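You operate a simulated robot arm through the tools that you are given. There is no shell and no other tool. Be economical: measure what you need, move in short steps, check, and stop when the job is done.

You are at the controls of a simulated two-armed robot. One attempt, no reset.

TASK
Lay the top board on with both hands, wrap the card's turns, press the film end down.

The check looks at the end state, three seconds after you hand in, the way a careful person would. Anything else that was tipped, shoved, dropped, spilled or broken makes it a failure.

THE ROBOT
Two 7-joint arms with two-finger parallel grippers on one trunk, on a base that drives. Base frame: it is fixed to the floor where the robot stands at the start and does not move with it; the origin is under the middle of the robot, x ahead of it, y to its left, z up. Lengths are in m, angles in degrees, forces in N, time in s.
The left shoulder is at the start at [0.07, 0.163, 1.095], the right one opposite. With the tool pointing down near the work surface each hand reaches from about 0.38 to 0.88 m from the robot's upright axis, wherever it stands, measured 20 degrees to its own side. Places, roughly: carriage crank [1.1, -1, 1]; film brake knob [1.2, -1, 0.8]; film end [1.1, -0.3, 0.7]; run lever [1.2, -0.7, 1.2]; spindle knob [1.3, -0.8, 0.7]; top of the roll load [1, -0.3, 0.9]; turns card [1.1, -1.1, 1.3]; turns knob [1.1, -0.8, 1.4]. Payload 3.43 kg a hand.
Tool frame (each hand has its own): the origin (TCP) lies between the finger pads and is the grasp point; the fingertips stand 0.034 m ahead of it; z points along the fingers, y is the line along which they close. The gripper opens to 0.128 m. The fingers are 0.024 m wide and 0.012 m thick; the gripper's body (0.048 by 0.13 m) begins 0.096 m behind the TCP.
Orientation is told as [roll, pitch, yaw] about the base's x, y, z axes, in that order, counted from this pose: with the fingers straight down and closing along the base's y, the tool's x points along the base's -x, its y along +y and its z along -z.

THE INTERFACE
- The arms move only by the tool nudge_tool. It takes "left_motion", "right_motion" or both (then of equal length, played together; a hand with none holds still); each is a list of rows, each a list of 2 entries, a list of its own where there are three numbers: the shift along the tool's x, y, z in units of 40 mm (1.0 is 40 mm), then the turn, a rotation vector about the tool's x, y, z in units of 4 degrees (1.0 is 4 degrees). In form: [[[tx, ty, tz], [wx, wy, wz]], ...]. A call has 1 to 12 rows; each row shifts and turns the commanded pose from where the row before left it, along the tool's axes as they then stand. "left_fingers" and "right_fingers" are, for a hand that has rows, the closure, from 0 (fully open) to 1 (shut), set as the call begins (left out, the last holds). A call with a number of a shift or a turn outside -1 to 1 is refused whole. A row lasts 0.2 s, in which the tool goes at most 0.05 m and 8.6 degrees; a call with a longer step from one row to the next is refused whole, and so is a gripper value outside its range. A pose out of reach is approached as far as the arm can. The call stops where the force on the tool passes 40 N (or 10 N more than at its start, if that is more) or the arm is blocked; 0.2 s more then pass. Each finger travels about 0.153 m/s and halts on what it meets, pressing with about 34 N; the grip force reading is that of the motor and also rises with nothing between the fingers. The clock runs only during rows and for 0.2 s after the last one: add rows that do not move to give the fingers time. The reply holds the time, the measured pose of the TCP, the force on the tool along the base axes, the opening and the grip force, in the units named above and with some noise, with the torque about the TCP (base axes, N m) and any sound that the robot's microphone picked up.
- Cameras (640 x 400 px; columns grow to the right, rows downward): "scene" is now at [0.1341, -0.0257, 1.3209]; the picture's right is [-0.29, -0.96, 0.00], its down [-0.56, 0.17, -0.81] and it looks along [0.78, -0.23, -0.59] (base axes); focal length 258 px, centre (320, 200). "left" rides on the left gripper at [0.076, 0.011, -0.16] in its tool frame; the picture's right is [-0.15, 0.99, 0.00], its down [-0.88, -0.13, -0.46] and it looks along [-0.45, -0.07, 0.89] (tool axes); focal length 234 px, centre (320, 200). "right" rides on the right gripper at [0.076, -0.011, -0.16] in its tool frame; the picture's right is [0.15, 0.99, 0.00], its down [-0.88, 0.13, -0.46] and it looks along [-0.45, 0.07, 0.89] (tool axes); focal length 234 px, centre (320, 200). There is no depth. A picture from a camera that has moved, and an enlarged one, comes with that camera's place and axes in the base frame and with its lens.
- snapshot(camera): a new picture of that camera. The clock stands still meanwhile.
- raise_lower(by): slides the trunk up (or, below 0, down) by that many m; the arms and the scene camera ride with it, the base frame stays. It gives what a move gives, with no picture.
- steer(legs): drives the robot by 1 to 6 legs, each [ahead, left, turn to the left] in m, m and degrees, along the robot's own axes; the way and the turn of a leg run together, so that a leg with both is an arc; at most 1.5 m and 180 degrees a leg. The arms and the cameras ride along, it lands a little off, and it stops where it bumps. It gives what a move gives.
- aim_head(pan, tilt): turns the head with the scene camera to pan (to the left, within 86 degrees either way) and tilt (down, from -29 to 69), counted from straight ahead of the robot. It gives what a move gives.
- close_up(camera, box): a new picture of the part [left, top, right, bottom] of that camera's present view, enlarged. The clock stands still meanwhile.
- close_job(): hands the job in; it is judged then, once.

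Work in short steps. Places have to be worked out from the pictures, the camera data and where the tool is seen: move nearer, look again, correct. Check each grasp and each placing, and mend what went wrong. You have 120 turns and 100 pictures in all, those below and enlarged ones among them. Open the grippers and draw the arms clear of the work before you hand the job in, unless the task says otherwise; then end with one line.

The tools are called as name(argument=value, ...) on one line, values as JSON. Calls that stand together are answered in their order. nudge_tool: Moves the arms, as the interface text tells. Its arguments: {"type":"object","properties":{"left_motion":{"type":"array","items":{"type":"array"}},"left_fingers":{"type":"number"},"right_motion":{"type":"array","items":{"type":"array"}},"right_fingers":{"type":"number"}},"required":[]} The other tools are called the same way: raise_lower (by) slides the trunk up or down; steer (legs) drives the base; aim_head (pan, tilt) turns the head that bears the scene camera; snapshot (camera) takes a picture; close_up (camera, box) takes an enlarged picture of a part of a camera's view; close_job () hands the job in.

At the start:

```text
time_s: 0.0
left_eef_pos: [0.5928, 0.1019, 1.1087]
left_tcp_rot: [0.1, 0.0, 0.1]
left_wrist_force: [0.4, -0.2, 0.1]
left_wrist_torque: [0.01, -0.02, 0.01]
left_grip_width: 0.1282
left_finger_force: 0.1
right_eef_pos: [0.5286, -0.5242, 1.1696]
right_tcp_rot: [0.0, -0.1, 0.1]
right_wrist_force: [-0.7, -0.1, 0.3]
right_wrist_torque: [0.01, -0.01, 0.01]
right_grip_width: 0.1283
right_finger_force: 0.0
trunk travel left (down, up): [-0.575, 0.365]
robot x, y, heading: [0.0037, 0.0004, -0.1]
head pan, tilt: [-16.8, 35.9]
```

scene: 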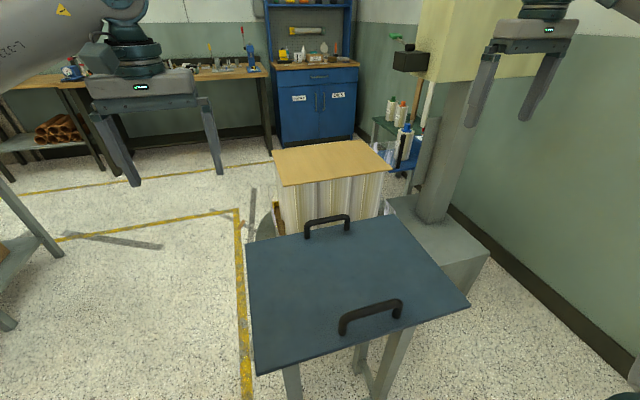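
right: 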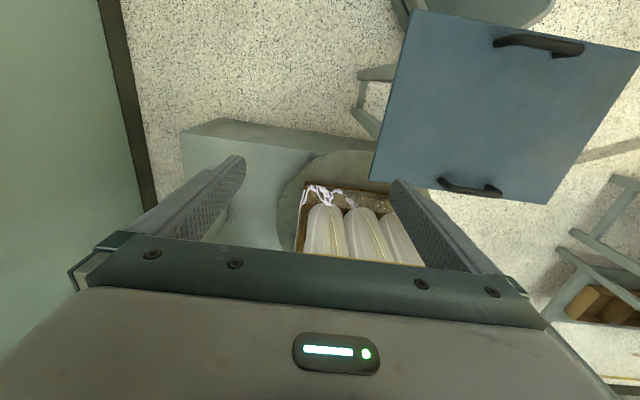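
left: 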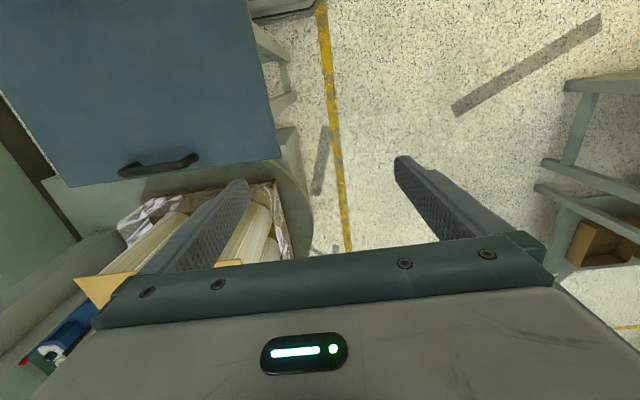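

The blue board with two handles seems to be the top board on a stand; the load is behind it. I take closer looks at the scene.

close_up(camera="scene", box=[220, 80, 500, 400])

aim_head(pan=-40, tilt=15)

snapshot(camera="scene")

```text
1.25 times, centred on (360, 240) of scene
camera zoom: at [0.1341, -0.0257, 1.3209], right [-0.29, -0.96, 0.0], down [-0.56, 0.17, -0.81], along [0.78, -0.23, -0.59], focal length 322 px, centre (270, 150)
```

zoom: 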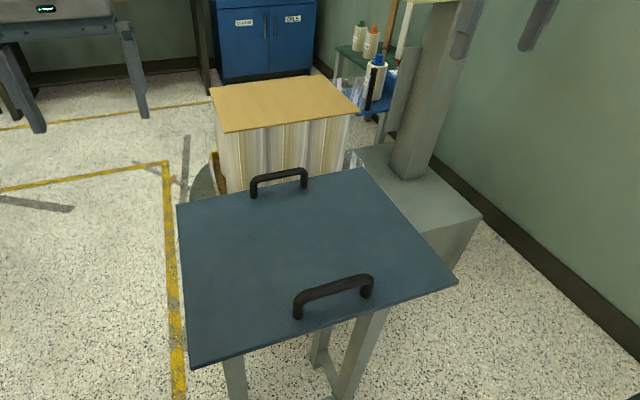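

```text
time_s: 0.9
left_eef_pos: [0.5932, 0.1021, 1.1096]
left_tcp_rot: [0.0, 0.0, 0.1]
left_wrist_force: [-0.2, 0.3, 0.5]
left_wrist_torque: [0.0, -0.02, -0.01]
left_grip_width: 0.128
left_finger_force: 0.1
right_eef_pos: [0.5283, -0.5237, 1.1705]
right_tcp_rot: [0.0, 0.1, 0.0]
right_wrist_force: [0.3, -0.4, 0.6]
right_wrist_torque: [0.0, -0.01, 0.01]
right_grip_width: 0.1282
right_finger_force: 0.1
trunk travel left (down, up): [-0.575, 0.365]
robot x, y, heading: [0.0036, -0.0047, -0.2]
head pan, tilt: [-40.0, 15.0]
```

```text
95 pictures are left
camera scene: at [0.1219, -0.0604, 1.3541], right [-0.64, -0.77, 0.0], down [-0.2, 0.17, -0.97], along [0.74, -0.62, -0.26], focal length 258 px, centre (320, 200)
```

scene: 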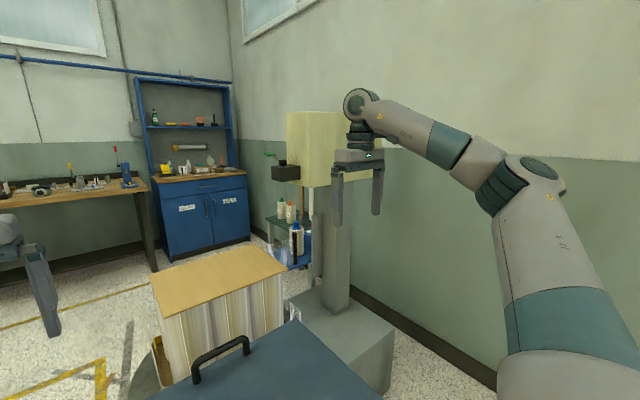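

I need to see where I can drive; looking left and at the load.

aim_head(pan=45, tilt=40)

snapshot(camera="scene")

```text
time_s: 2.5
left_eef_pos: [0.5923, 0.101, 1.1099]
left_tcp_rot: [0.0, -0.1, 0.1]
left_wrist_force: [-0.5, -0.8, 0.0]
left_wrist_torque: [0.0, 0.01, 0.03]
left_grip_width: 0.1281
left_finger_force: 0.1
right_eef_pos: [0.528, -0.5247, 1.1709]
right_tcp_rot: [0.0, 0.0, 0.0]
right_wrist_force: [-0.3, 0.2, 0.0]
right_wrist_torque: [0.03, 0.02, 0.01]
right_grip_width: 0.128
right_finger_force: 0.1
trunk travel left (down, up): [-0.575, 0.365]
robot x, y, heading: [0.0033, -0.0031, 0.1]
head pan, tilt: [45.0, 40.0]
```

```text
94 pictures are left
camera scene: at [0.1104, 0.0597, 1.3147], right [0.71, -0.71, 0.0], down [-0.45, -0.45, -0.77], along [0.54, 0.54, -0.64], focal length 258 px, centre (320, 200)
```

scene: 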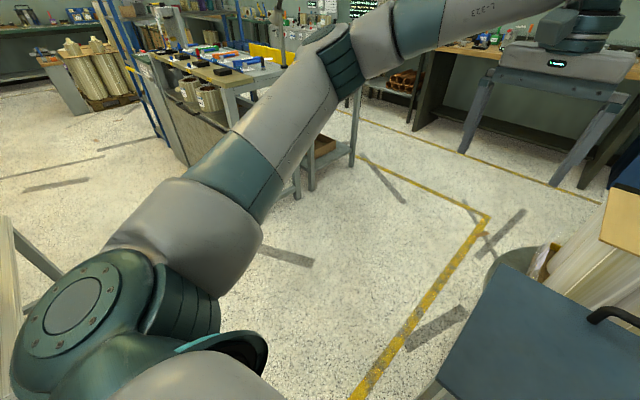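

Free floor on the left. I drive left, turn to face -y, then slide so the two handles lie left/right ahead of me.

steer(legs=[[0, 0.5, 0], [0, 0, -90], [0, 0.47, 0]])

aim_head(pan=0, tilt=45)

snapshot(camera="scene")

```text
time_s: 9.5
left_eef_pos: [0.0995, -0.0815, 1.1104]
left_tcp_rot: [0.1, 0.1, -90.2]
left_wrist_force: [-0.8, 0.1, 0.6]
left_wrist_torque: [-0.01, 0.03, 0.01]
left_grip_width: 0.128
left_finger_force: 0.1
right_eef_pos: [-0.5264, -0.0146, 1.1712]
right_tcp_rot: [0.0, 0.0, -90.2]
right_wrist_force: [-0.7, 0.0, -0.3]
right_wrist_torque: [0.0, 0.0, -0.01]
right_grip_width: 0.1279
right_finger_force: 0.2
trunk travel left (down, up): [-0.575, 0.365]
robot x, y, heading: [-0.0009, 0.5102, -90.1]
head pan, tilt: [45.0, 40.0]
stopped in leg 3: the robot was blocked; the commanded pose is now the measured one
```

```text
time_s: 10.6
left_eef_pos: [0.1001, -0.0809, 1.1106]
left_tcp_rot: [-0.1, 0.0, -90.1]
left_wrist_force: [-0.2, -1.1, -0.4]
left_wrist_torque: [-0.04, -0.02, 0.01]
left_grip_width: 0.1277
left_finger_force: 0.1
right_eef_pos: [-0.5265, -0.0147, 1.1716]
right_tcp_rot: [0.0, 0.0, -90.2]
right_wrist_force: [0.7, -0.3, -0.1]
right_wrist_torque: [-0.01, 0.04, 0.02]
right_grip_width: 0.128
right_finger_force: 0.1
trunk travel left (down, up): [-0.575, 0.365]
robot x, y, heading: [-0.0005, 0.5108, -90.4]
head pan, tilt: [0.0, 45.0]
```

```text
93 pictures are left
camera scene: at [-0.0012, 0.3798, 1.3074], right [-1.0, 0.0, 0.0], down [0.0, 0.71, -0.71], along [0.0, -0.71, -0.71], focal length 258 px, centre (320, 200)
```

scene: 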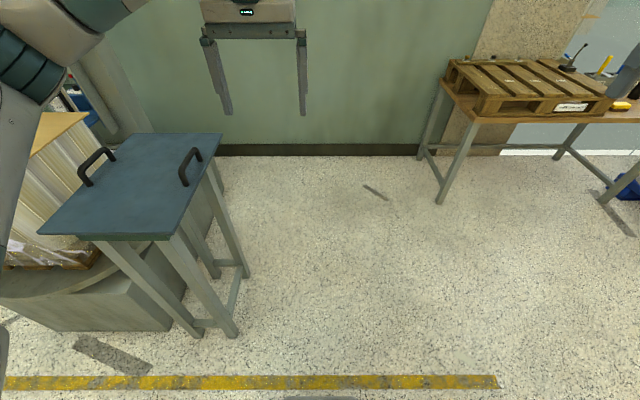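

The sideways slide got blocked at once, with the stand still clear ahead. I look to the left to find the obstacle.

aim_head(pan=80, tilt=40)

snapshot(camera="scene")

aim_head(pan=35, tilt=55)

snapshot(camera="scene")

```text
time_s: 12.2
left_eef_pos: [0.0986, -0.0813, 1.1101]
left_tcp_rot: [0.0, 0.0, -90.1]
left_wrist_force: [0.3, -0.2, 0.0]
left_wrist_torque: [0.01, 0.0, -0.01]
left_grip_width: 0.128
left_finger_force: 0.0
right_eef_pos: [-0.5255, -0.0159, 1.1712]
right_tcp_rot: [0.0, 0.0, -90.1]
right_wrist_force: [0.5, 0.1, -0.6]
right_wrist_torque: [0.02, 0.02, 0.01]
right_grip_width: 0.1279
right_finger_force: 0.0
trunk travel left (down, up): [-0.575, 0.365]
robot x, y, heading: [-0.0044, 0.5153, -90.0]
head pan, tilt: [80.0, 40.0]
```

```text
92 pictures are left
camera scene: at [0.0827, 0.446, 1.3146], right [-0.18, -0.98, 0.0], down [-0.63, 0.11, -0.77], along [0.75, -0.14, -0.64], focal length 258 px, centre (320, 200)
```

scene: 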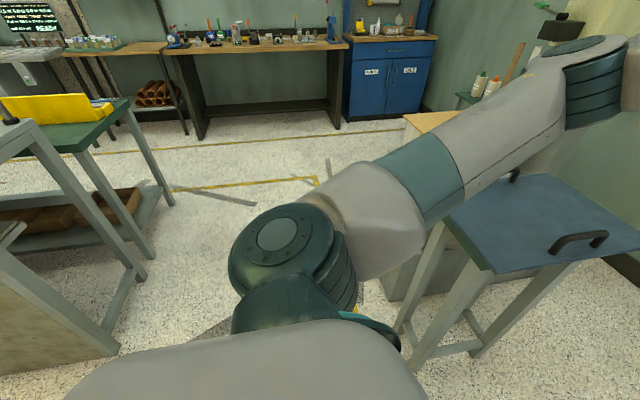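

```text
time_s: 13.3
left_eef_pos: [0.0993, -0.0813, 1.1103]
left_tcp_rot: [0.0, 0.1, -90.1]
left_wrist_force: [0.0, -0.4, -0.5]
left_wrist_torque: [-0.01, 0.01, -0.01]
left_grip_width: 0.1281
left_finger_force: 0.0
right_eef_pos: [-0.5257, -0.0151, 1.1718]
right_tcp_rot: [0.0, 0.0, -90.2]
right_wrist_force: [0.1, 0.0, -0.2]
right_wrist_torque: [-0.04, 0.0, -0.02]
right_grip_width: 0.1279
right_finger_force: 0.0
trunk travel left (down, up): [-0.575, 0.365]
robot x, y, heading: [-0.0027, 0.5144, -90.0]
head pan, tilt: [35.0, 55.0]
```

```text
91 pictures are left
camera scene: at [0.0402, 0.4019, 1.294], right [-0.82, -0.57, 0.0], down [-0.47, 0.67, -0.57], along [0.33, -0.47, -0.82], focal length 258 px, centre (320, 200)
```

scene: 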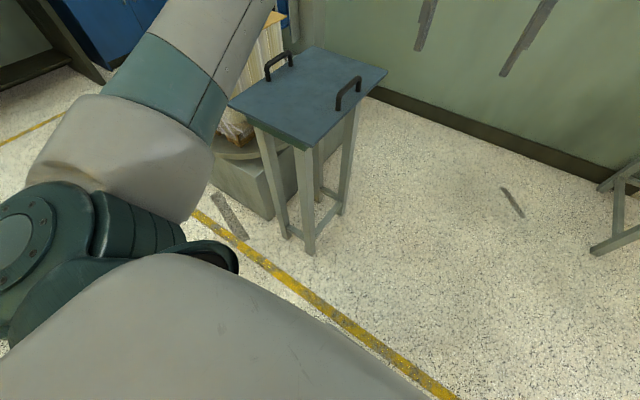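

Nothing obvious is near. I retry a small sideways step to see whether it moves.

steer(legs=[[0, 0.1, 0]])

```text
time_s: 14.4
left_eef_pos: [0.1972, -0.0828, 1.1097]
left_tcp_rot: [-0.1, 0.0, -90.3]
left_wrist_force: [-0.6, -0.2, 0.0]
left_wrist_torque: [-0.01, 0.03, 0.02]
left_grip_width: 0.1283
left_finger_force: 0.1
right_eef_pos: [-0.4283, -0.0141, 1.1711]
right_tcp_rot: [-0.1, 0.1, -90.4]
right_wrist_force: [1.3, 0.2, 0.0]
right_wrist_torque: [-0.01, 0.03, 0.04]
right_grip_width: 0.1282
right_finger_force: 0.0
trunk travel left (down, up): [-0.575, 0.365]
robot x, y, heading: [0.0977, 0.5112, -90.4]
head pan, tilt: [35.0, 55.0]
```

It moves, so I continue in steps.

steer(legs=[[0, 0.12, 0]])

steer(legs=[[0, 0.12, 0]])

aim_head(pan=0, tilt=45)

snapshot(camera="scene")

```text
time_s: 15.7
left_eef_pos: [0.3171, -0.0833, 1.1101]
left_tcp_rot: [0.0, 0.2, -90.4]
left_wrist_force: [0.3, -0.6, -1.0]
left_wrist_torque: [-0.01, -0.04, -0.04]
left_grip_width: 0.128
left_finger_force: 0.1
right_eef_pos: [-0.3093, -0.0147, 1.1706]
right_tcp_rot: [0.0, 0.0, -90.5]
right_wrist_force: [0.0, 1.0, 0.3]
right_wrist_torque: [0.01, 0.03, -0.02]
right_grip_width: 0.1279
right_finger_force: 0.0
trunk travel left (down, up): [-0.575, 0.365]
robot x, y, heading: [0.2228, 0.5095, -90.5]
head pan, tilt: [35.0, 55.0]
```

```text
time_s: 16.9
left_eef_pos: [0.4347, -0.0824, 1.1103]
left_tcp_rot: [0.0, 0.0, -90.2]
left_wrist_force: [-0.1, 0.0, 0.1]
left_wrist_torque: [0.04, 0.01, 0.0]
left_grip_width: 0.1278
left_finger_force: 0.2
right_eef_pos: [-0.1915, -0.0174, 1.1701]
right_tcp_rot: [0.0, 0.0, -90.3]
right_wrist_force: [-0.6, -1.2, 0.5]
right_wrist_torque: [0.04, -0.01, 0.01]
right_grip_width: 0.1279
right_finger_force: 0.1
trunk travel left (down, up): [-0.575, 0.365]
robot x, y, heading: [0.3384, 0.5121, -90.3]
head pan, tilt: [35.0, 55.0]
```

```text
time_s: 17.9
left_eef_pos: [0.4342, -0.0842, 1.1097]
left_tcp_rot: [0.1, 0.1, -90.3]
left_wrist_force: [0.6, 0.4, -0.7]
left_wrist_torque: [0.01, 0.01, 0.0]
left_grip_width: 0.128
left_finger_force: 0.0
right_eef_pos: [-0.192, -0.016, 1.1718]
right_tcp_rot: [-0.1, 0.1, -90.4]
right_wrist_force: [0.0, -0.1, -1.0]
right_wrist_torque: [-0.01, 0.01, -0.02]
right_grip_width: 0.1279
right_finger_force: 0.0
trunk travel left (down, up): [-0.575, 0.365]
robot x, y, heading: [0.3355, 0.5091, -90.2]
head pan, tilt: [0.0, 45.0]
```

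```text
90 pictures are left
camera scene: at [0.3344, 0.3778, 1.3073], right [-1.0, 0.0, 0.0], down [0.0, 0.71, -0.71], along [0.0, -0.71, -0.71], focal length 258 px, centre (320, 200)
```

scene: 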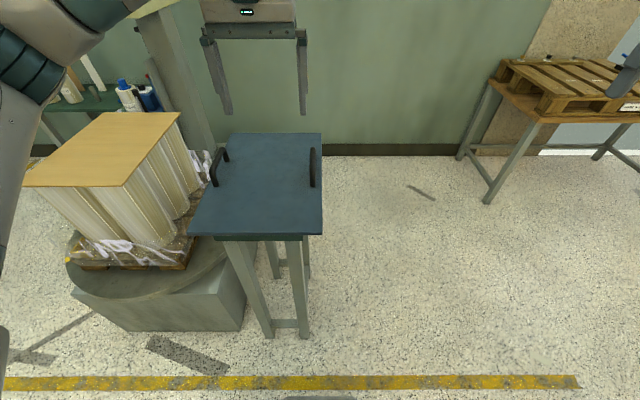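

Clear view: board top z≈0.84, handles near x≈0.353 and 0.617, y≈-0.18. One more sidestep to centre on them.

steer(legs=[[0, 0.145, 0]])

snapshot(camera="scene")

snapshot(camera="left")

```text
time_s: 19.2
left_eef_pos: [0.5777, -0.0834, 1.1101]
left_tcp_rot: [0.0, -0.1, -90.0]
left_wrist_force: [-0.1, -0.7, -0.4]
left_wrist_torque: [0.01, 0.0, 0.0]
left_grip_width: 0.1277
left_finger_force: 0.0
right_eef_pos: [-0.0492, -0.0175, 1.1703]
right_tcp_rot: [0.0, 0.0, -90.2]
right_wrist_force: [1.2, 0.1, 0.0]
right_wrist_torque: [0.02, 0.0, 0.01]
right_grip_width: 0.1278
right_finger_force: 0.0
trunk travel left (down, up): [-0.575, 0.365]
robot x, y, heading: [0.4831, 0.5097, -89.9]
head pan, tilt: [0.0, 45.0]
```

```text
89 pictures are left
camera scene: at [0.477, 0.3773, 1.3073], right [-1.0, 0.0, 0.0], down [0.0, 0.71, -0.71], along [0.0, -0.71, -0.71], focal length 258 px, centre (320, 200)
```

scene: 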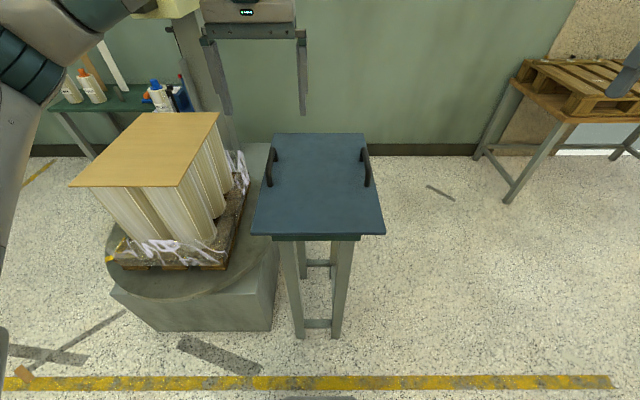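

```text
88 pictures are left
camera left: at [0.5896, -0.0092, 1.2693], right [0.99, -0.15, 0.0], down [-0.13, -0.88, 0.46], along [-0.07, -0.45, -0.89], focal length 234 px, centre (320, 200)
```

left: 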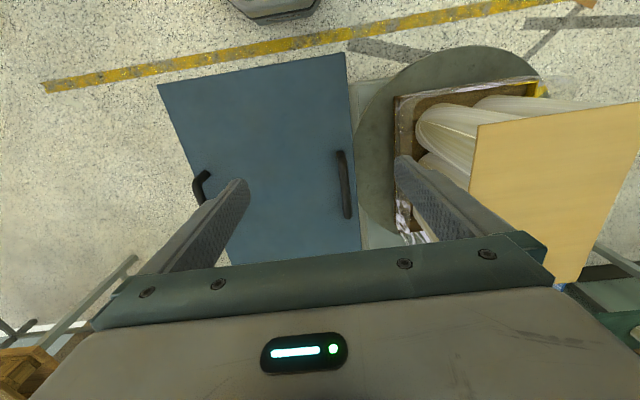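

Handle centres judged at left (0.611,-0.187) and right (0.351,-0.187), z≈0.88; load top ≈0.885 centred (0.963,-0.294). Bringing both hands above the handles.

nudge_tool(left_motion=[[[-0.21, 0.07, 0.235], [0, 0, 0]], [[-0.21, 0.07, 0.235], [0, 0, 0]], [[-0.21, 0.07, 0.235], [0, 0, 0]], [[-0.21, 0.07, 0.235], [0, 0, 0]], [[-0.21, 0.07, 0.235], [0, 0, 0]], [[-0.21, 0.07, 0.235], [0, 0, 0]], [[-0.21, 0.07, 0.235], [0, 0, 0]], [[-0.21, 0.07, 0.235], [0, 0, 0]], [[-0.21, 0.07, 0.235], [0, 0, 0]], [[-0.21, 0.07, 0.235], [0, 0, 0]], [[-0.21, 0.07, 0.235], [0, 0, 0]], [[-0.21, 0.07, 0.235], [0, 0, 0]]], right_motion=[[[-0.35, 0.83, 0.36], [0, 0, 0]], [[-0.35, 0.83, 0.36], [0, 0, 0]], [[-0.35, 0.83, 0.36], [0, 0, 0]], [[-0.35, 0.83, 0.36], [0, 0, 0]], [[-0.35, 0.83, 0.36], [0, 0, 0]], [[-0.35, 0.83, 0.36], [0, 0, 0]], [[-0.35, 0.83, 0.36], [0, 0, 0]], [[-0.35, 0.83, 0.36], [0, 0, 0]], [[-0.35, 0.83, 0.36], [0, 0, 0]], [[-0.35, 0.83, 0.36], [0, 0, 0]], [[-0.35, 0.83, 0.36], [0, 0, 0]], [[-0.35, 0.83, 0.36], [0, 0, 0]]], left_fingers=0.3, right_fingers=0.3)

snapshot(camera="left")

snapshot(camera="right")

snapshot(camera="scene")

```text
time_s: 21.8
left_eef_pos: [0.614, -0.1858, 0.9966]
left_tcp_rot: [-0.1, -0.1, -90.3]
left_wrist_force: [1.4, 1.2, -0.4]
left_wrist_torque: [0.01, 0.02, 0.02]
left_grip_width: 0.0895
left_finger_force: 0.0
right_eef_pos: [0.3525, -0.188, 0.9984]
right_tcp_rot: [-0.1, 0.1, -90.1]
right_wrist_force: [0.2, 0.5, 0.5]
right_wrist_torque: [-0.02, 0.02, 0.01]
right_grip_width: 0.0896
right_finger_force: 0.0
trunk travel left (down, up): [-0.575, 0.365]
robot x, y, heading: [0.4748, 0.5088, -90.1]
head pan, tilt: [0.0, 45.0]
```

```text
87 pictures are left
camera left: at [0.6253, -0.1114, 1.1561], right [0.99, -0.15, 0.0], down [-0.13, -0.88, 0.46], along [-0.07, -0.45, -0.89], focal length 234 px, centre (320, 200)
```

left: 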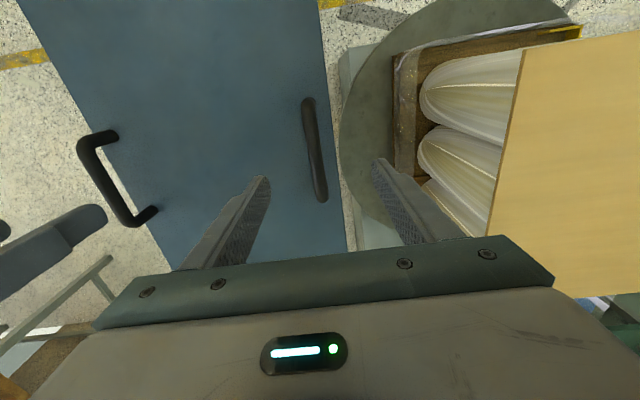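

```text
86 pictures are left
camera right: at [0.3403, -0.113, 1.1587], right [0.99, 0.14, 0.0], down [0.13, -0.88, 0.45], along [0.06, -0.45, -0.89], focal length 234 px, centre (320, 200)
```

right: 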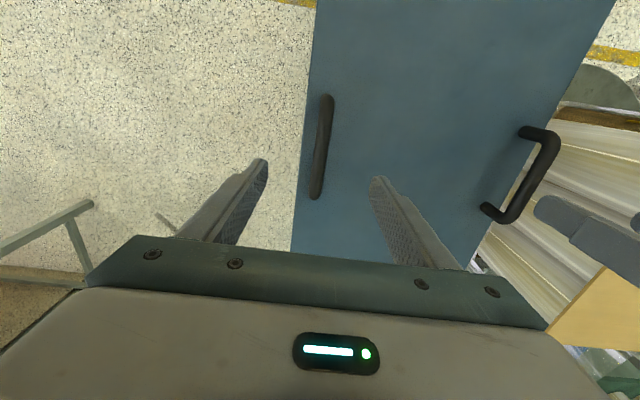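

```text
85 pictures are left
camera scene: at [0.4789, 0.3763, 1.3073], right [-1.0, 0.0, 0.0], down [0.0, 0.71, -0.71], along [0.0, -0.71, -0.71], focal length 258 px, centre (320, 200)
```

scene: 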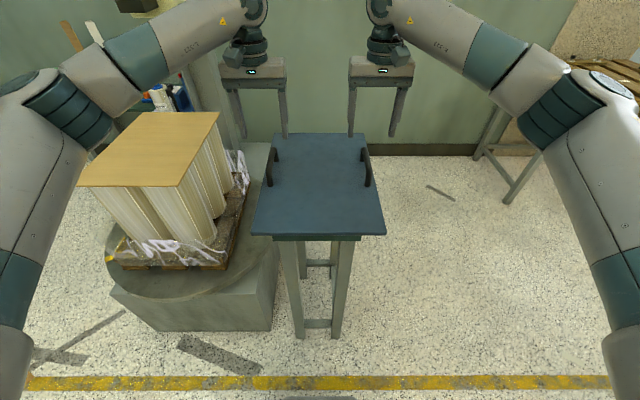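

Handles at left (0.606,-0.184), right (0.351,-0.185), bar z≈0.89. Descend around them with open fingers.

nudge_tool(left_motion=[[[0.01, -0.03, 0.45], [0, 0, 0]], [[0.01, -0.03, 0.45], [0, 0, 0]], [[0, -0.03, 0.45], [0, 0, 0]], [[0, -0.03, 0.45], [0, 0, 0]], [[0, -0.03, 0.45], [0, 0, 0]], [[0, -0.03, 0.4], [0, 0, 0]]], right_motion=[[[0.02, 0, 0.45], [0, 0, 0]], [[0.02, 0, 0.45], [0, 0, 0]], [[0.02, 0, 0.45], [0, 0, 0]], [[0.02, 0, 0.45], [0, 0, 0]], [[0, 0, 0.45], [0, 0, 0]], [[0, 0, 0.45], [0, 0, 0]]])

snapshot(camera="left")

snapshot(camera="right")

close_up(camera="scene", box=[220, 60, 420, 190])

```text
time_s: 23.2
left_eef_pos: [0.6061, -0.1844, 0.8913]
left_tcp_rot: [0.1, -0.1, -90.1]
left_wrist_force: [-0.7, -0.9, 0.4]
left_wrist_torque: [0.04, 0.0, 0.0]
left_grip_width: 0.0895
left_finger_force: 0.1
right_eef_pos: [0.3512, -0.1854, 0.8894]
right_tcp_rot: [0.0, 0.1, -90.2]
right_wrist_force: [-1.1, -0.4, -0.4]
right_wrist_torque: [-0.01, 0.0, 0.03]
right_grip_width: 0.0899
right_finger_force: 0.0
trunk travel left (down, up): [-0.575, 0.365]
robot x, y, heading: [0.4807, 0.5111, -90.2]
head pan, tilt: [0.0, 45.0]
```

```text
84 pictures are left
camera left: at [0.6177, -0.1099, 1.0507], right [0.99, -0.15, 0.0], down [-0.13, -0.88, 0.46], along [-0.07, -0.45, -0.89], focal length 234 px, centre (320, 200)
```

left: 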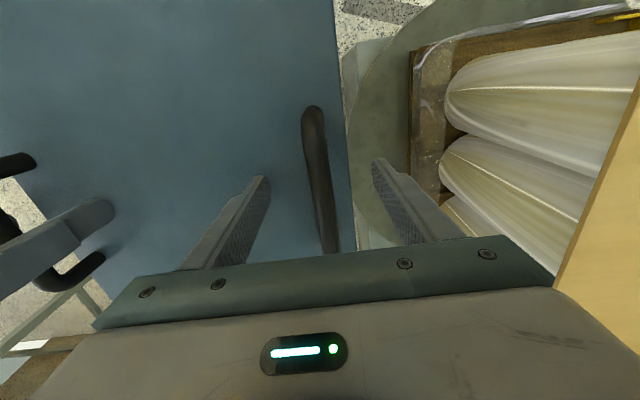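

```text
83 pictures are left
camera right: at [0.3382, -0.1092, 1.0495], right [0.99, 0.14, 0.0], down [0.13, -0.88, 0.45], along [0.07, -0.45, -0.89], focal length 234 px, centre (320, 200)
```

right: 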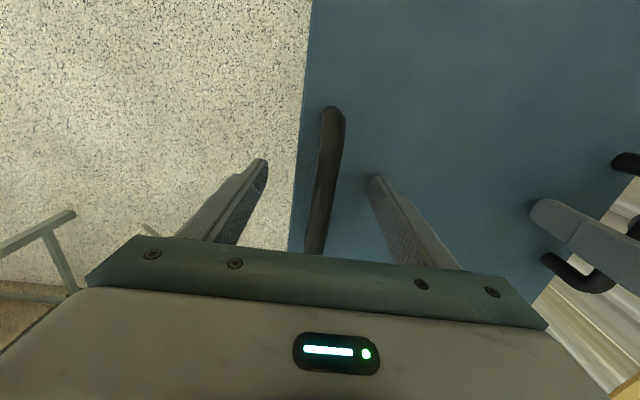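

```text
3.08 times, centred on (320, 125) of scene
camera zoom: at [0.4775, 0.3765, 1.3073], right [-1.0, 0.0, 0.0], down [0.0, 0.71, -0.71], along [0.0, -0.71, -0.71], focal length 792 px, centre (320, 431)
```

zoom: 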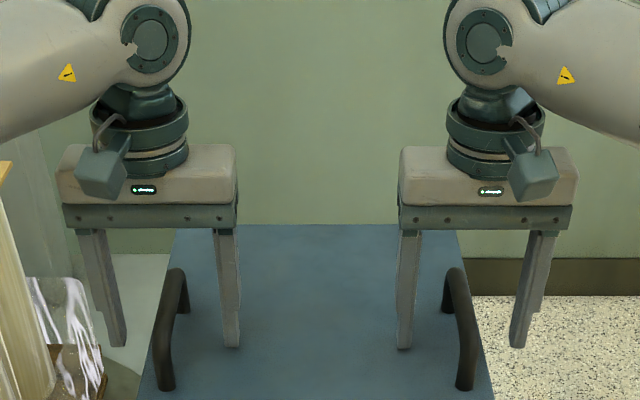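

Both bars lie between the fingers. Closing both grippers.

nudge_tool(left_motion=[[[0, 0, 0], [0, 0, 0]], [[0, 0, 0], [0, 0, 0]], [[0, 0, 0], [0, 0, 0]], [[0, 0, 0], [0, 0, 0]]], right_motion=[[[0, 0, 0], [0, 0, 0]], [[0, 0, 0], [0, 0, 0]], [[0, 0, 0], [0, 0, 0]], [[0, 0, 0], [0, 0, 0]]], left_fingers=1, right_fingers=1)

```text
time_s: 24.2
left_eef_pos: [0.6061, -0.184, 0.8918]
left_tcp_rot: [0.0, 0.0, -90.0]
left_wrist_force: [1.4, -0.6, 1.5]
left_wrist_torque: [-0.03, -0.01, 0.11]
left_grip_width: 0.0154
left_finger_force: 34.0
right_eef_pos: [0.35, -0.1835, 0.8897]
right_tcp_rot: [-0.1, 0.1, -90.2]
right_wrist_force: [0.4, 0.9, 0.3]
right_wrist_torque: [-0.26, -0.03, 0.22]
right_grip_width: 0.0157
right_finger_force: 33.6
trunk travel left (down, up): [-0.575, 0.365]
robot x, y, heading: [0.4793, 0.5102, -90.2]
head pan, tilt: [0.0, 45.0]
```

Both hold a 15.5 mm bar. Lifting together slowly with the arms, a few centimetres.

nudge_tool(left_motion=[[[0, 0, -0.25], [0, 0, 0]], [[0, 0, -0.25], [0, 0, 0]], [[0, 0, -0.25], [0, 0, 0]], [[0, 0, -0.25], [0, 0, 0]]], right_motion=[[[0, 0, -0.25], [0, 0, 0]], [[0, 0, -0.25], [0, 0, 0]], [[0, 0, -0.25], [0, 0, 0]], [[0, 0, -0.25], [0, 0, 0]]])

snapshot(camera="scene")

```text
time_s: 25.2
left_eef_pos: [0.6057, -0.1831, 0.9307]
left_tcp_rot: [0.1, -0.1, -90.0]
left_wrist_force: [8.4, -1.3, -2.9]
left_wrist_torque: [0.04, 0.03, 0.02]
left_grip_width: 0.0157
left_finger_force: 33.4
right_eef_pos: [0.3497, -0.1826, 0.9301]
right_tcp_rot: [0.0, 0.1, -90.2]
right_wrist_force: [-9.1, 0.3, -2.3]
right_wrist_torque: [-0.06, -0.16, 0.29]
right_grip_width: 0.0157
right_finger_force: 33.8
trunk travel left (down, up): [-0.575, 0.365]
robot x, y, heading: [0.4792, 0.5073, -90.3]
head pan, tilt: [0.0, 45.0]
```

```text
81 pictures are left
camera scene: at [0.4776, 0.3772, 1.3073], right [-1.0, 0.0, 0.0], down [0.0, 0.71, -0.71], along [0.0, -0.71, -0.71], focal length 258 px, centre (320, 200)
```

scene: 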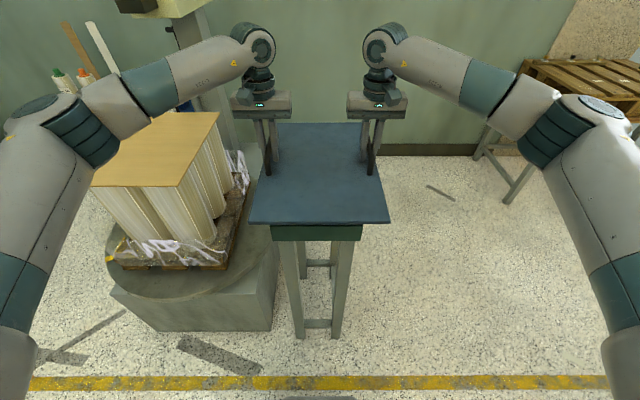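

The board is lifted level (~0.5 kg). Raise trunk 0.08 for clearance, then slide left in short legs.

raise_lower(by=0.08)

steer(legs=[[0, 0.16, 0]])

snapshot(camera="scene")

```text
time_s: 26.4
left_eef_pos: [0.606, -0.1852, 1.0088]
left_tcp_rot: [0.2, 0.2, -90.1]
left_wrist_force: [15.1, -1.6, -1.2]
left_wrist_torque: [0.21, 0.1, 0.06]
left_grip_width: 0.0155
left_finger_force: 34.2
right_eef_pos: [0.3488, -0.1834, 1.0091]
right_tcp_rot: [0.0, 0.2, -90.2]
right_wrist_force: [-15.5, 0.3, -3.2]
right_wrist_torque: [-0.23, -0.12, 0.21]
right_grip_width: 0.0159
right_finger_force: 34.0
trunk travel left (down, up): [-0.655, 0.285]
robot x, y, heading: [0.4767, 0.5078, -89.9]
head pan, tilt: [0.0, 45.0]
```

```text
time_s: 27.8
left_eef_pos: [0.7589, -0.1845, 1.0108]
left_tcp_rot: [0.2, 0.0, -90.1]
left_wrist_force: [22.6, -1.3, -2.0]
left_wrist_torque: [-0.11, 0.13, -0.05]
left_grip_width: 0.0156
left_finger_force: 34.3
right_eef_pos: [0.5026, -0.1842, 1.0085]
right_tcp_rot: [0.0, 0.2, -90.3]
right_wrist_force: [-23.1, 0.8, -2.4]
right_wrist_torque: [0.15, -0.14, 0.13]
right_grip_width: 0.0156
right_finger_force: 33.8
trunk travel left (down, up): [-0.655, 0.285]
robot x, y, heading: [0.6313, 0.5076, -90.2]
head pan, tilt: [0.0, 45.0]
```

```text
80 pictures are left
camera scene: at [0.6301, 0.3762, 1.3873], right [-1.0, 0.0, 0.0], down [0.0, 0.71, -0.71], along [0.0, -0.71, -0.71], focal length 258 px, centre (320, 200)
```

scene: 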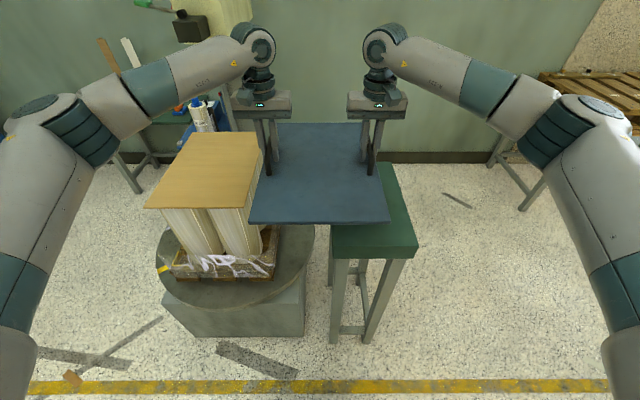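

A squeezing force between the hands is building (±22 N). Relieve it with tiny outward motions.

nudge_tool(left_motion=[[[0, 0.03, 0], [0, 0, 0]], [[0, 0, 0], [0, 0, 0]]], right_motion=[[[0, -0.03, 0], [0, 0, 0]], [[0, 0, 0], [0, 0, 0]]])

```text
time_s: 28.4
left_eef_pos: [0.7591, -0.1844, 1.0099]
left_tcp_rot: [-0.2, 0.0, -90.2]
left_wrist_force: [-12.8, -2.0, -3.0]
left_wrist_torque: [0.08, -0.07, 0.18]
left_grip_width: 0.0156
left_finger_force: 33.9
right_eef_pos: [0.5016, -0.1841, 1.0084]
right_tcp_rot: [0.0, 0.1, -90.2]
right_wrist_force: [12.4, 1.4, -2.1]
right_wrist_torque: [-0.05, 0.06, 0.1]
right_grip_width: 0.0156
right_finger_force: 34.0
trunk travel left (down, up): [-0.655, 0.285]
robot x, y, heading: [0.6301, 0.5088, -90.4]
head pan, tilt: [0.0, 45.0]
```

Good. Continue sliding left.

steer(legs=[[0, 0.16, 0]])

steer(legs=[[0, 0.12, 0]])

snapshot(camera="scene")

snapshot(camera="left")

```text
time_s: 29.8
left_eef_pos: [0.9169, -0.1857, 1.0097]
left_tcp_rot: [0.0, 0.0, -90.6]
left_wrist_force: [-30.2, -0.9, -3.1]
left_wrist_torque: [-0.16, -0.15, 0.09]
left_grip_width: 0.0155
left_finger_force: 33.5
right_eef_pos: [0.66, -0.1854, 1.0091]
right_tcp_rot: [0.2, 0.2, -90.5]
right_wrist_force: [29.4, 0.7, -2.9]
right_wrist_torque: [0.19, 0.24, 0.1]
right_grip_width: 0.0161
right_finger_force: 34.0
trunk travel left (down, up): [-0.655, 0.285]
robot x, y, heading: [0.793, 0.5088, -90.3]
head pan, tilt: [0.0, 45.0]
```

```text
time_s: 31.1
left_eef_pos: [1.037, -0.1864, 1.0102]
left_tcp_rot: [0.1, 0.1, -90.5]
left_wrist_force: [-2.4, -1.1, -2.5]
left_wrist_torque: [-0.06, 0.0, 0.13]
left_grip_width: 0.0157
left_finger_force: 34.5
right_eef_pos: [0.78, -0.1863, 1.0091]
right_tcp_rot: [0.2, 0.1, -90.4]
right_wrist_force: [2.7, 0.7, -1.3]
right_wrist_torque: [0.12, 0.0, 0.11]
right_grip_width: 0.0156
right_finger_force: 33.7
trunk travel left (down, up): [-0.655, 0.285]
robot x, y, heading: [0.9132, 0.5085, -90.2]
head pan, tilt: [0.0, 45.0]
```

```text
79 pictures are left
camera scene: at [0.9122, 0.3745, 1.3873], right [-1.0, 0.01, 0.0], down [0.01, 0.71, -0.71], along [-0.01, -0.71, -0.71], focal length 258 px, centre (320, 200)
```

scene: 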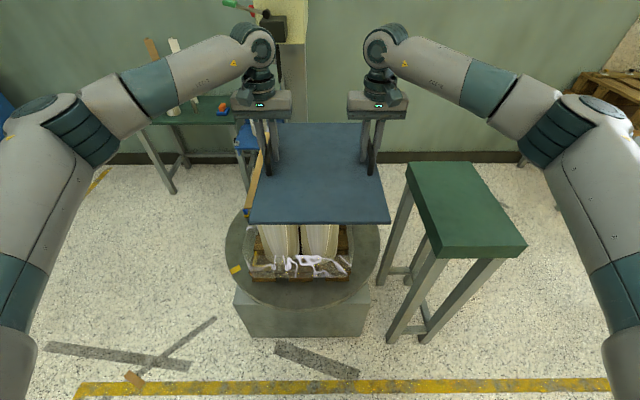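

```text
78 pictures are left
camera left: at [1.0501, -0.1117, 1.1696], right [0.99, -0.15, 0.0], down [-0.14, -0.88, 0.46], along [-0.07, -0.45, -0.89], focal length 234 px, centre (320, 200)
```

left: 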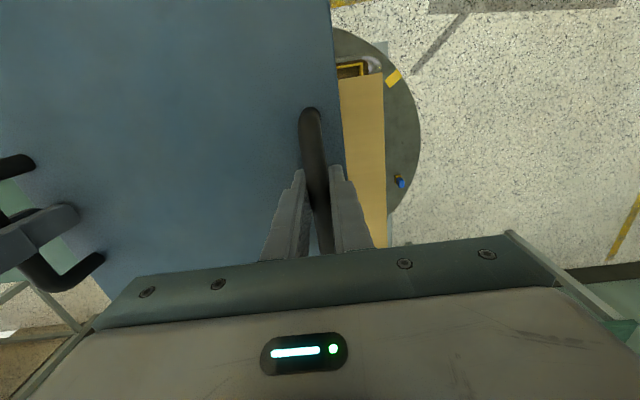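

Board centre ≈(0.908,-0.188); load centre ≈(0.968,-0.29). Slide base 0.06 left, then push forward 0.1 with the arms.

steer(legs=[[0, 0.06, 0]])

nudge_tool(left_motion=[[[-0.3, 0, 0], [0, 0, 0]], [[-0.3, 0, 0], [0, 0, 0]], [[-0.3, 0, 0], [0, 0, 0]], [[-0.3, 0, 0], [0, 0, 0]], [[-0.3, 0, 0], [0, 0, 0]], [[-0.3, 0, 0], [0, 0, 0]], [[-0.3, 0, 0], [0, 0, 0]], [[-0.3, 0, 0], [0, 0, 0]]], right_motion=[[[-0.3, 0, 0], [0, 0, 0]], [[-0.3, 0, 0], [0, 0, 0]], [[-0.3, 0, 0], [0, 0, 0]], [[-0.3, 0, 0], [0, 0, 0]], [[-0.3, 0, 0], [0, 0, 0]], [[-0.3, 0, 0], [0, 0, 0]], [[-0.3, 0, 0], [0, 0, 0]], [[-0.3, 0, 0], [0, 0, 0]]])

snapshot(camera="scene")

snapshot(camera="left")

snapshot(camera="right")

```text
time_s: 32.0
left_eef_pos: [1.0936, -0.188, 1.0106]
left_tcp_rot: [0.0, -0.1, -90.7]
left_wrist_force: [-2.4, 0.4, -1.9]
left_wrist_torque: [-0.22, -0.02, 0.07]
left_grip_width: 0.0155
left_finger_force: 34.4
right_eef_pos: [0.8385, -0.1846, 1.0081]
right_tcp_rot: [0.1, 0.1, -90.6]
right_wrist_force: [1.0, 0.1, -2.1]
right_wrist_torque: [0.23, -0.04, -0.02]
right_grip_width: 0.0157
right_finger_force: 33.4
trunk travel left (down, up): [-0.655, 0.285]
robot x, y, heading: [0.9729, 0.506, -90.4]
head pan, tilt: [0.0, 45.0]
```

```text
time_s: 33.8
left_eef_pos: [1.093, -0.2832, 1.0112]
left_tcp_rot: [0.1, 0.1, -90.6]
left_wrist_force: [5.2, 0.8, -2.1]
left_wrist_torque: [-0.07, -0.05, -0.09]
left_grip_width: 0.0157
left_finger_force: 33.9
right_eef_pos: [0.8368, -0.2825, 1.0087]
right_tcp_rot: [0.0, 0.1, -90.7]
right_wrist_force: [-4.9, -2.0, -2.0]
right_wrist_torque: [0.12, 0.02, -0.1]
right_grip_width: 0.0154
right_finger_force: 34.4
trunk travel left (down, up): [-0.655, 0.285]
robot x, y, heading: [0.9734, 0.5046, -90.5]
head pan, tilt: [0.0, 45.0]
```

```text
77 pictures are left
camera scene: at [0.9712, 0.3735, 1.3872], right [-1.0, 0.01, 0.0], down [0.01, 0.71, -0.71], along [-0.01, -0.71, -0.71], focal length 258 px, centre (320, 200)
```

scene: 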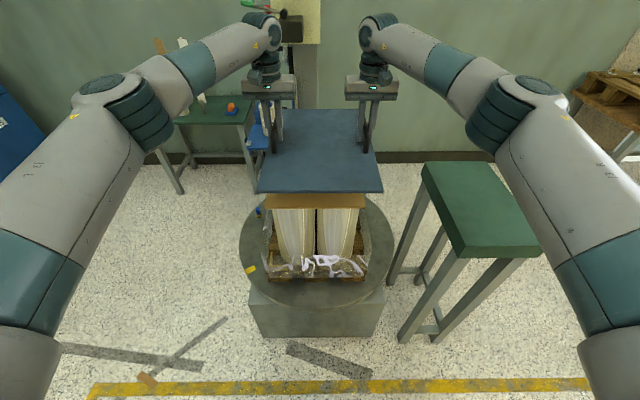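

```text
76 pictures are left
camera left: at [1.1058, -0.2098, 1.1702], right [0.99, -0.16, 0.0], down [-0.14, -0.88, 0.45], along [-0.07, -0.45, -0.89], focal length 234 px, centre (320, 200)
```

left: 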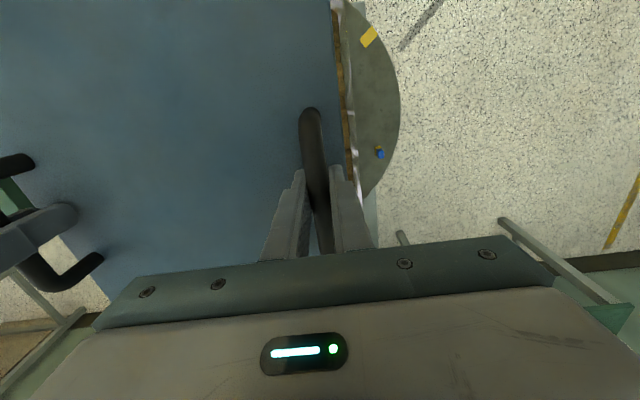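

```text
75 pictures are left
camera right: at [0.8261, -0.2063, 1.1691], right [0.99, 0.13, 0.0], down [0.12, -0.88, 0.45], along [0.06, -0.45, -0.89], focal length 234 px, centre (320, 200)
```

right: 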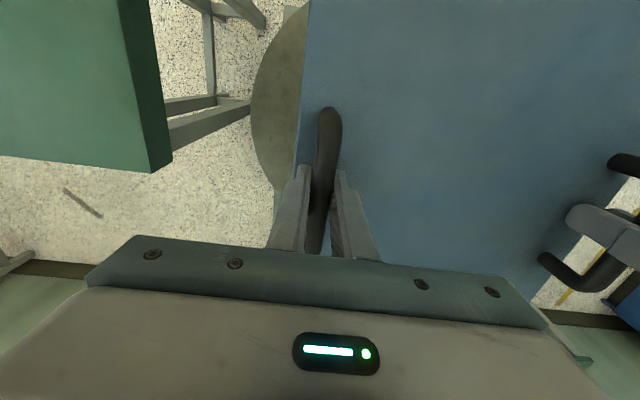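

Load front edge centred at x≈0.975, board at 0.966; y looks right. Shift +x by 8 mm and lower 40 mm.

nudge_tool(left_motion=[[[0, 0.1, 0.1], [0, 0, 0]], [[0, 0.1, 0.2], [0, 0, 0]], [[0, 0, 0.2], [0, 0, 0]], [[0, 0, 0.2], [0, 0, 0]], [[0, 0, 0.15], [0, 0, 0]], [[0, 0, 0.1], [0, 0, 0]]], right_motion=[[[0, 0.1, 0.1], [0, 0, 0]], [[0, 0.1, 0.2], [0, 0, 0]], [[0, 0, 0.2], [0, 0, 0]], [[0, 0, 0.2], [0, 0, 0]], [[0, 0, 0.15], [0, 0, 0]], [[0, 0, 0.1], [0, 0, 0]]])

close_up(camera="scene", box=[220, 100, 420, 300])

```text
time_s: 35.2
left_eef_pos: [1.1016, -0.2825, 0.9711]
left_tcp_rot: [-0.2, 0.0, -90.8]
left_wrist_force: [-0.2, -1.7, -3.9]
left_wrist_torque: [-0.1, -0.1, 0.2]
left_grip_width: 0.0159
left_finger_force: 34.2
right_eef_pos: [0.845, -0.2823, 0.971]
right_tcp_rot: [0.1, 0.0, -90.7]
right_wrist_force: [0.8, 0.4, -2.2]
right_wrist_torque: [0.1, -0.07, 0.04]
right_grip_width: 0.0155
right_finger_force: 34.1
trunk travel left (down, up): [-0.655, 0.285]
robot x, y, heading: [0.9702, 0.5101, -90.8]
head pan, tilt: [0.0, 45.0]
```

```text
2.00 times, centred on (320, 200) of scene
camera zoom: at [0.9712, 0.3738, 1.3873], right [-1.0, 0.01, 0.0], down [0.01, 0.71, -0.71], along [-0.01, -0.71, -0.71], focal length 515 px, centre (320, 200)
```

zoom: 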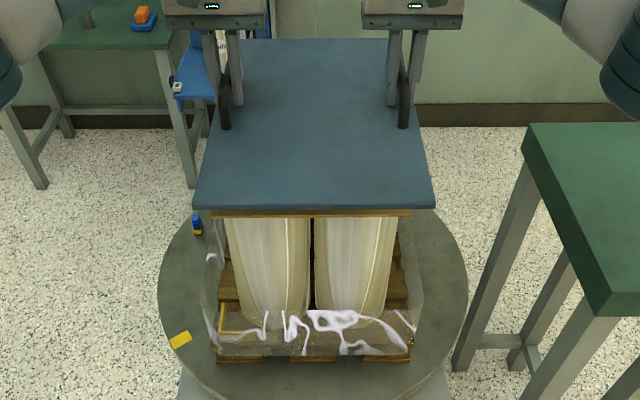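

Well centred (within ~3 mm). Lower further, gently.

nudge_tool(left_motion=[[[0, 0.03, 0.1], [0, 0, 0]], [[0, 0.03, 0.1], [0, 0, 0]], [[0, 0, 0.1], [0, 0, 0]], [[0, 0, 0.1], [0, 0, 0]]], right_motion=[[[0, 0.03, 0.1], [0, 0, 0]], [[0, 0.03, 0.1], [0, 0, 0]], [[0, 0, 0.1], [0, 0, 0]], [[0, 0, 0.1], [0, 0, 0]]])

nudge_tool(left_motion=[[[0, 0, 0.08], [0, 0, 0]], [[0, 0, 0.08], [0, 0, 0]]], right_motion=[[[0, 0, 0.08], [0, 0, 0]], [[0, 0, 0.08], [0, 0, 0]]])

close_up(camera="scene", box=[220, 100, 420, 300])

```text
time_s: 36.2
left_eef_pos: [1.1042, -0.2816, 0.956]
left_tcp_rot: [0.0, 0.0, -90.6]
left_wrist_force: [-0.1, -2.7, -3.2]
left_wrist_torque: [-0.22, -0.04, 0.38]
left_grip_width: 0.0158
left_finger_force: 33.9
right_eef_pos: [0.8474, -0.2815, 0.9536]
right_tcp_rot: [0.1, 0.2, -90.7]
right_wrist_force: [0.0, 2.9, -1.6]
right_wrist_torque: [0.19, -0.09, 0.32]
right_grip_width: 0.0156
right_finger_force: 33.9
trunk travel left (down, up): [-0.655, 0.285]
robot x, y, heading: [0.9705, 0.5044, -90.5]
head pan, tilt: [0.0, 45.0]
```

```text
time_s: 36.8
left_eef_pos: [1.1052, -0.2822, 0.9503]
left_tcp_rot: [0.0, 0.0, -90.5]
left_wrist_force: [1.6, -2.9, -3.1]
left_wrist_torque: [0.17, 0.01, 0.29]
left_grip_width: 0.0155
left_finger_force: 34.2
right_eef_pos: [0.8501, -0.2806, 0.9488]
right_tcp_rot: [0.0, 0.3, -90.6]
right_wrist_force: [-1.3, 2.6, -2.4]
right_wrist_torque: [-0.19, -0.03, 0.24]
right_grip_width: 0.0158
right_finger_force: 33.8
trunk travel left (down, up): [-0.655, 0.285]
robot x, y, heading: [0.9712, 0.5051, -90.3]
head pan, tilt: [0.0, 45.0]
```

```text
2.00 times, centred on (320, 200) of scene
camera zoom: at [0.9714, 0.3738, 1.3873], right [-1.0, 0.01, 0.0], down [0.01, 0.71, -0.71], along [-0.01, -0.71, -0.71], focal length 515 px, centre (320, 200)
```

zoom: 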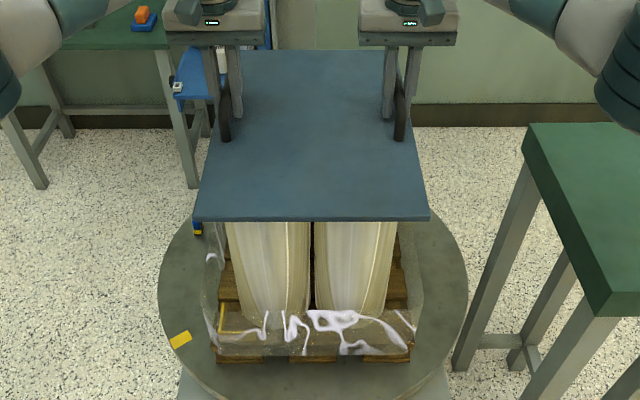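

Still carrying the weight; keep lowering in 3 mm rows.

nudge_tool(left_motion=[[[0, 0, 0.07], [0, 0, 0]], [[0, 0, 0.07], [0, 0, 0]]], right_motion=[[[0, 0, 0.07], [0, 0, 0]], [[0, 0, 0.07], [0, 0, 0]]])

nudge_tool(left_motion=[[[0, 0, 0.07], [0, 0, 0]]], right_motion=[[[0, 0, 0.07], [0, 0, 0]]])

```text
time_s: 37.4
left_eef_pos: [1.1041, -0.2837, 0.9438]
left_tcp_rot: [0.1, 0.0, -90.7]
left_wrist_force: [4.3, 0.5, -1.6]
left_wrist_torque: [0.03, 0.13, 0.02]
left_grip_width: 0.0156
left_finger_force: 33.6
right_eef_pos: [0.8487, -0.2811, 0.9421]
right_tcp_rot: [0.0, 0.1, -90.7]
right_wrist_force: [-3.1, 1.1, -3.9]
right_wrist_torque: [-0.02, 0.11, 0.05]
right_grip_width: 0.0155
right_finger_force: 33.9
trunk travel left (down, up): [-0.655, 0.285]
robot x, y, heading: [0.9736, 0.5062, -90.5]
head pan, tilt: [0.0, 45.0]
```

```text
time_s: 37.8
left_eef_pos: [1.1037, -0.284, 0.9403]
left_tcp_rot: [0.0, -0.1, -90.7]
left_wrist_force: [4.6, 0.4, -2.4]
left_wrist_torque: [-0.23, 0.04, -0.03]
left_grip_width: 0.0155
left_finger_force: 33.8
right_eef_pos: [0.847, -0.2815, 0.9403]
right_tcp_rot: [0.0, 0.0, -90.7]
right_wrist_force: [-4.8, -0.3, -2.3]
right_wrist_torque: [0.26, -0.08, -0.01]
right_grip_width: 0.0155
right_finger_force: 33.9
trunk travel left (down, up): [-0.655, 0.285]
robot x, y, heading: [0.9748, 0.5055, -90.6]
head pan, tilt: [0.0, 45.0]
```

nudge_tool(left_motion=[[[0, 0, 0.07], [0, 0, 0]]], right_motion=[[[0, 0, 0.07], [0, 0, 0]]])

nudge_tool(left_motion=[[[0, 0, 0.07], [0, 0, 0]]], right_motion=[[[0, 0, 0.07], [0, 0, 0]]])

```text
time_s: 38.2
left_eef_pos: [1.105, -0.2821, 0.9389]
left_tcp_rot: [0.0, 0.1, -90.6]
left_wrist_force: [4.4, -2.2, -3.2]
left_wrist_torque: [0.19, -0.09, 0.32]
left_grip_width: 0.0153
left_finger_force: 34.1
right_eef_pos: [0.8482, -0.2822, 0.937]
right_tcp_rot: [0.1, 0.1, -90.6]
right_wrist_force: [-5.3, 1.6, -1.7]
right_wrist_torque: [-0.13, -0.13, 0.28]
right_grip_width: 0.0156
right_finger_force: 34.1
trunk travel left (down, up): [-0.655, 0.285]
robot x, y, heading: [0.9716, 0.5056, -90.6]
head pan, tilt: [0.0, 45.0]
```

```text
time_s: 38.6
left_eef_pos: [1.1045, -0.2821, 0.9361]
left_tcp_rot: [0.0, 0.0, -90.6]
left_wrist_force: [5.3, -3.8, -2.7]
left_wrist_torque: [0.37, 0.0, 0.56]
left_grip_width: 0.0157
left_finger_force: 33.7
right_eef_pos: [0.8476, -0.2817, 0.9335]
right_tcp_rot: [0.0, 0.1, -90.6]
right_wrist_force: [-6.1, 4.7, -2.2]
right_wrist_torque: [-0.33, -0.07, 0.53]
right_grip_width: 0.0155
right_finger_force: 33.8
trunk travel left (down, up): [-0.655, 0.285]
robot x, y, heading: [0.9715, 0.5095, -90.6]
head pan, tilt: [0.0, 45.0]
```

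Not in contact yet; check visually.

close_up(camera="scene", box=[250, 170, 410, 270])

nudge_tool(left_motion=[[[0, 0, 0.07], [0, 0, 0]]], right_motion=[[[0, 0, 0.07], [0, 0, 0]]])

```text
4.00 times, centred on (330, 220) of scene
camera zoom: at [0.9714, 0.3738, 1.3873], right [-1.0, 0.01, 0.0], down [0.01, 0.71, -0.71], along [-0.01, -0.71, -0.71], focal length 1030 px, centre (280, 120)
```

zoom: 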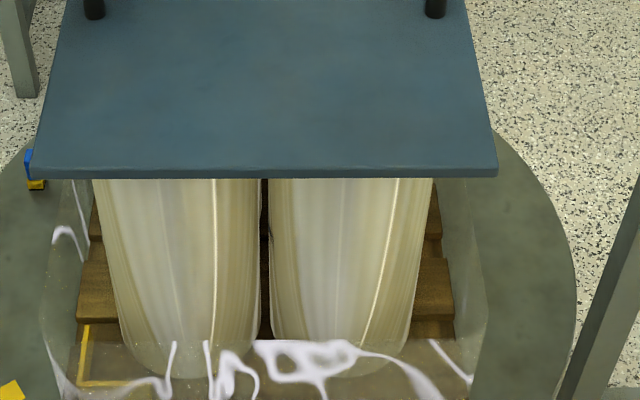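

```text
time_s: 39.0
left_eef_pos: [1.1038, -0.2822, 0.9331]
left_tcp_rot: [-0.1, 0.0, -90.7]
left_wrist_force: [4.8, -1.9, -0.6]
left_wrist_torque: [-0.12, 0.15, 0.26]
left_grip_width: 0.0154
left_finger_force: 33.6
right_eef_pos: [0.8483, -0.2814, 0.9313]
right_tcp_rot: [0.0, 0.1, -90.6]
right_wrist_force: [-3.7, 0.8, -3.4]
right_wrist_torque: [0.12, 0.16, 0.2]
right_grip_width: 0.0157
right_finger_force: 34.1
trunk travel left (down, up): [-0.655, 0.285]
robot x, y, heading: [0.9727, 0.5053, -90.3]
head pan, tilt: [0.0, 45.0]
```

nudge_tool(left_motion=[[[0, 0, 0.07], [0, 0, 0]], [[0, 0, 0.07], [0, 0, 0]]], right_motion=[[[0, 0, 0.07], [0, 0, 0]], [[0, 0, 0.07], [0, 0, 0]]])

nudge_tool(left_motion=[[[0, 0, 0.07], [0, 0, 0]]], right_motion=[[[0, 0, 0.07], [0, 0, 0]]])

```text
time_s: 39.6
left_eef_pos: [1.1038, -0.2837, 0.9278]
left_tcp_rot: [0.0, 0.0, -90.7]
left_wrist_force: [3.3, 0.5, -1.9]
left_wrist_torque: [-0.39, 0.03, -0.1]
left_grip_width: 0.0155
left_finger_force: 34.4
right_eef_pos: [0.8482, -0.2808, 0.9255]
right_tcp_rot: [0.1, 0.2, -90.6]
right_wrist_force: [-3.3, -1.5, -1.8]
right_wrist_torque: [0.44, 0.0, -0.16]
right_grip_width: 0.0156
right_finger_force: 34.4
trunk travel left (down, up): [-0.655, 0.285]
robot x, y, heading: [0.9725, 0.5089, -90.4]
head pan, tilt: [0.0, 45.0]
```

```text
time_s: 40.0
left_eef_pos: [1.1044, -0.2835, 0.9241]
left_tcp_rot: [0.1, -0.1, -90.6]
left_wrist_force: [3.5, -2.1, -3.5]
left_wrist_torque: [0.41, -0.08, 0.27]
left_grip_width: 0.0157
left_finger_force: 34.2
right_eef_pos: [0.8474, -0.2813, 0.9231]
right_tcp_rot: [0.1, 0.1, -90.6]
right_wrist_force: [-4.2, 2.3, -0.9]
right_wrist_torque: [-0.38, -0.12, 0.22]
right_grip_width: 0.0157
right_finger_force: 34.1
trunk travel left (down, up): [-0.655, 0.285]
robot x, y, heading: [0.9697, 0.5118, -90.4]
head pan, tilt: [0.0, 45.0]
```

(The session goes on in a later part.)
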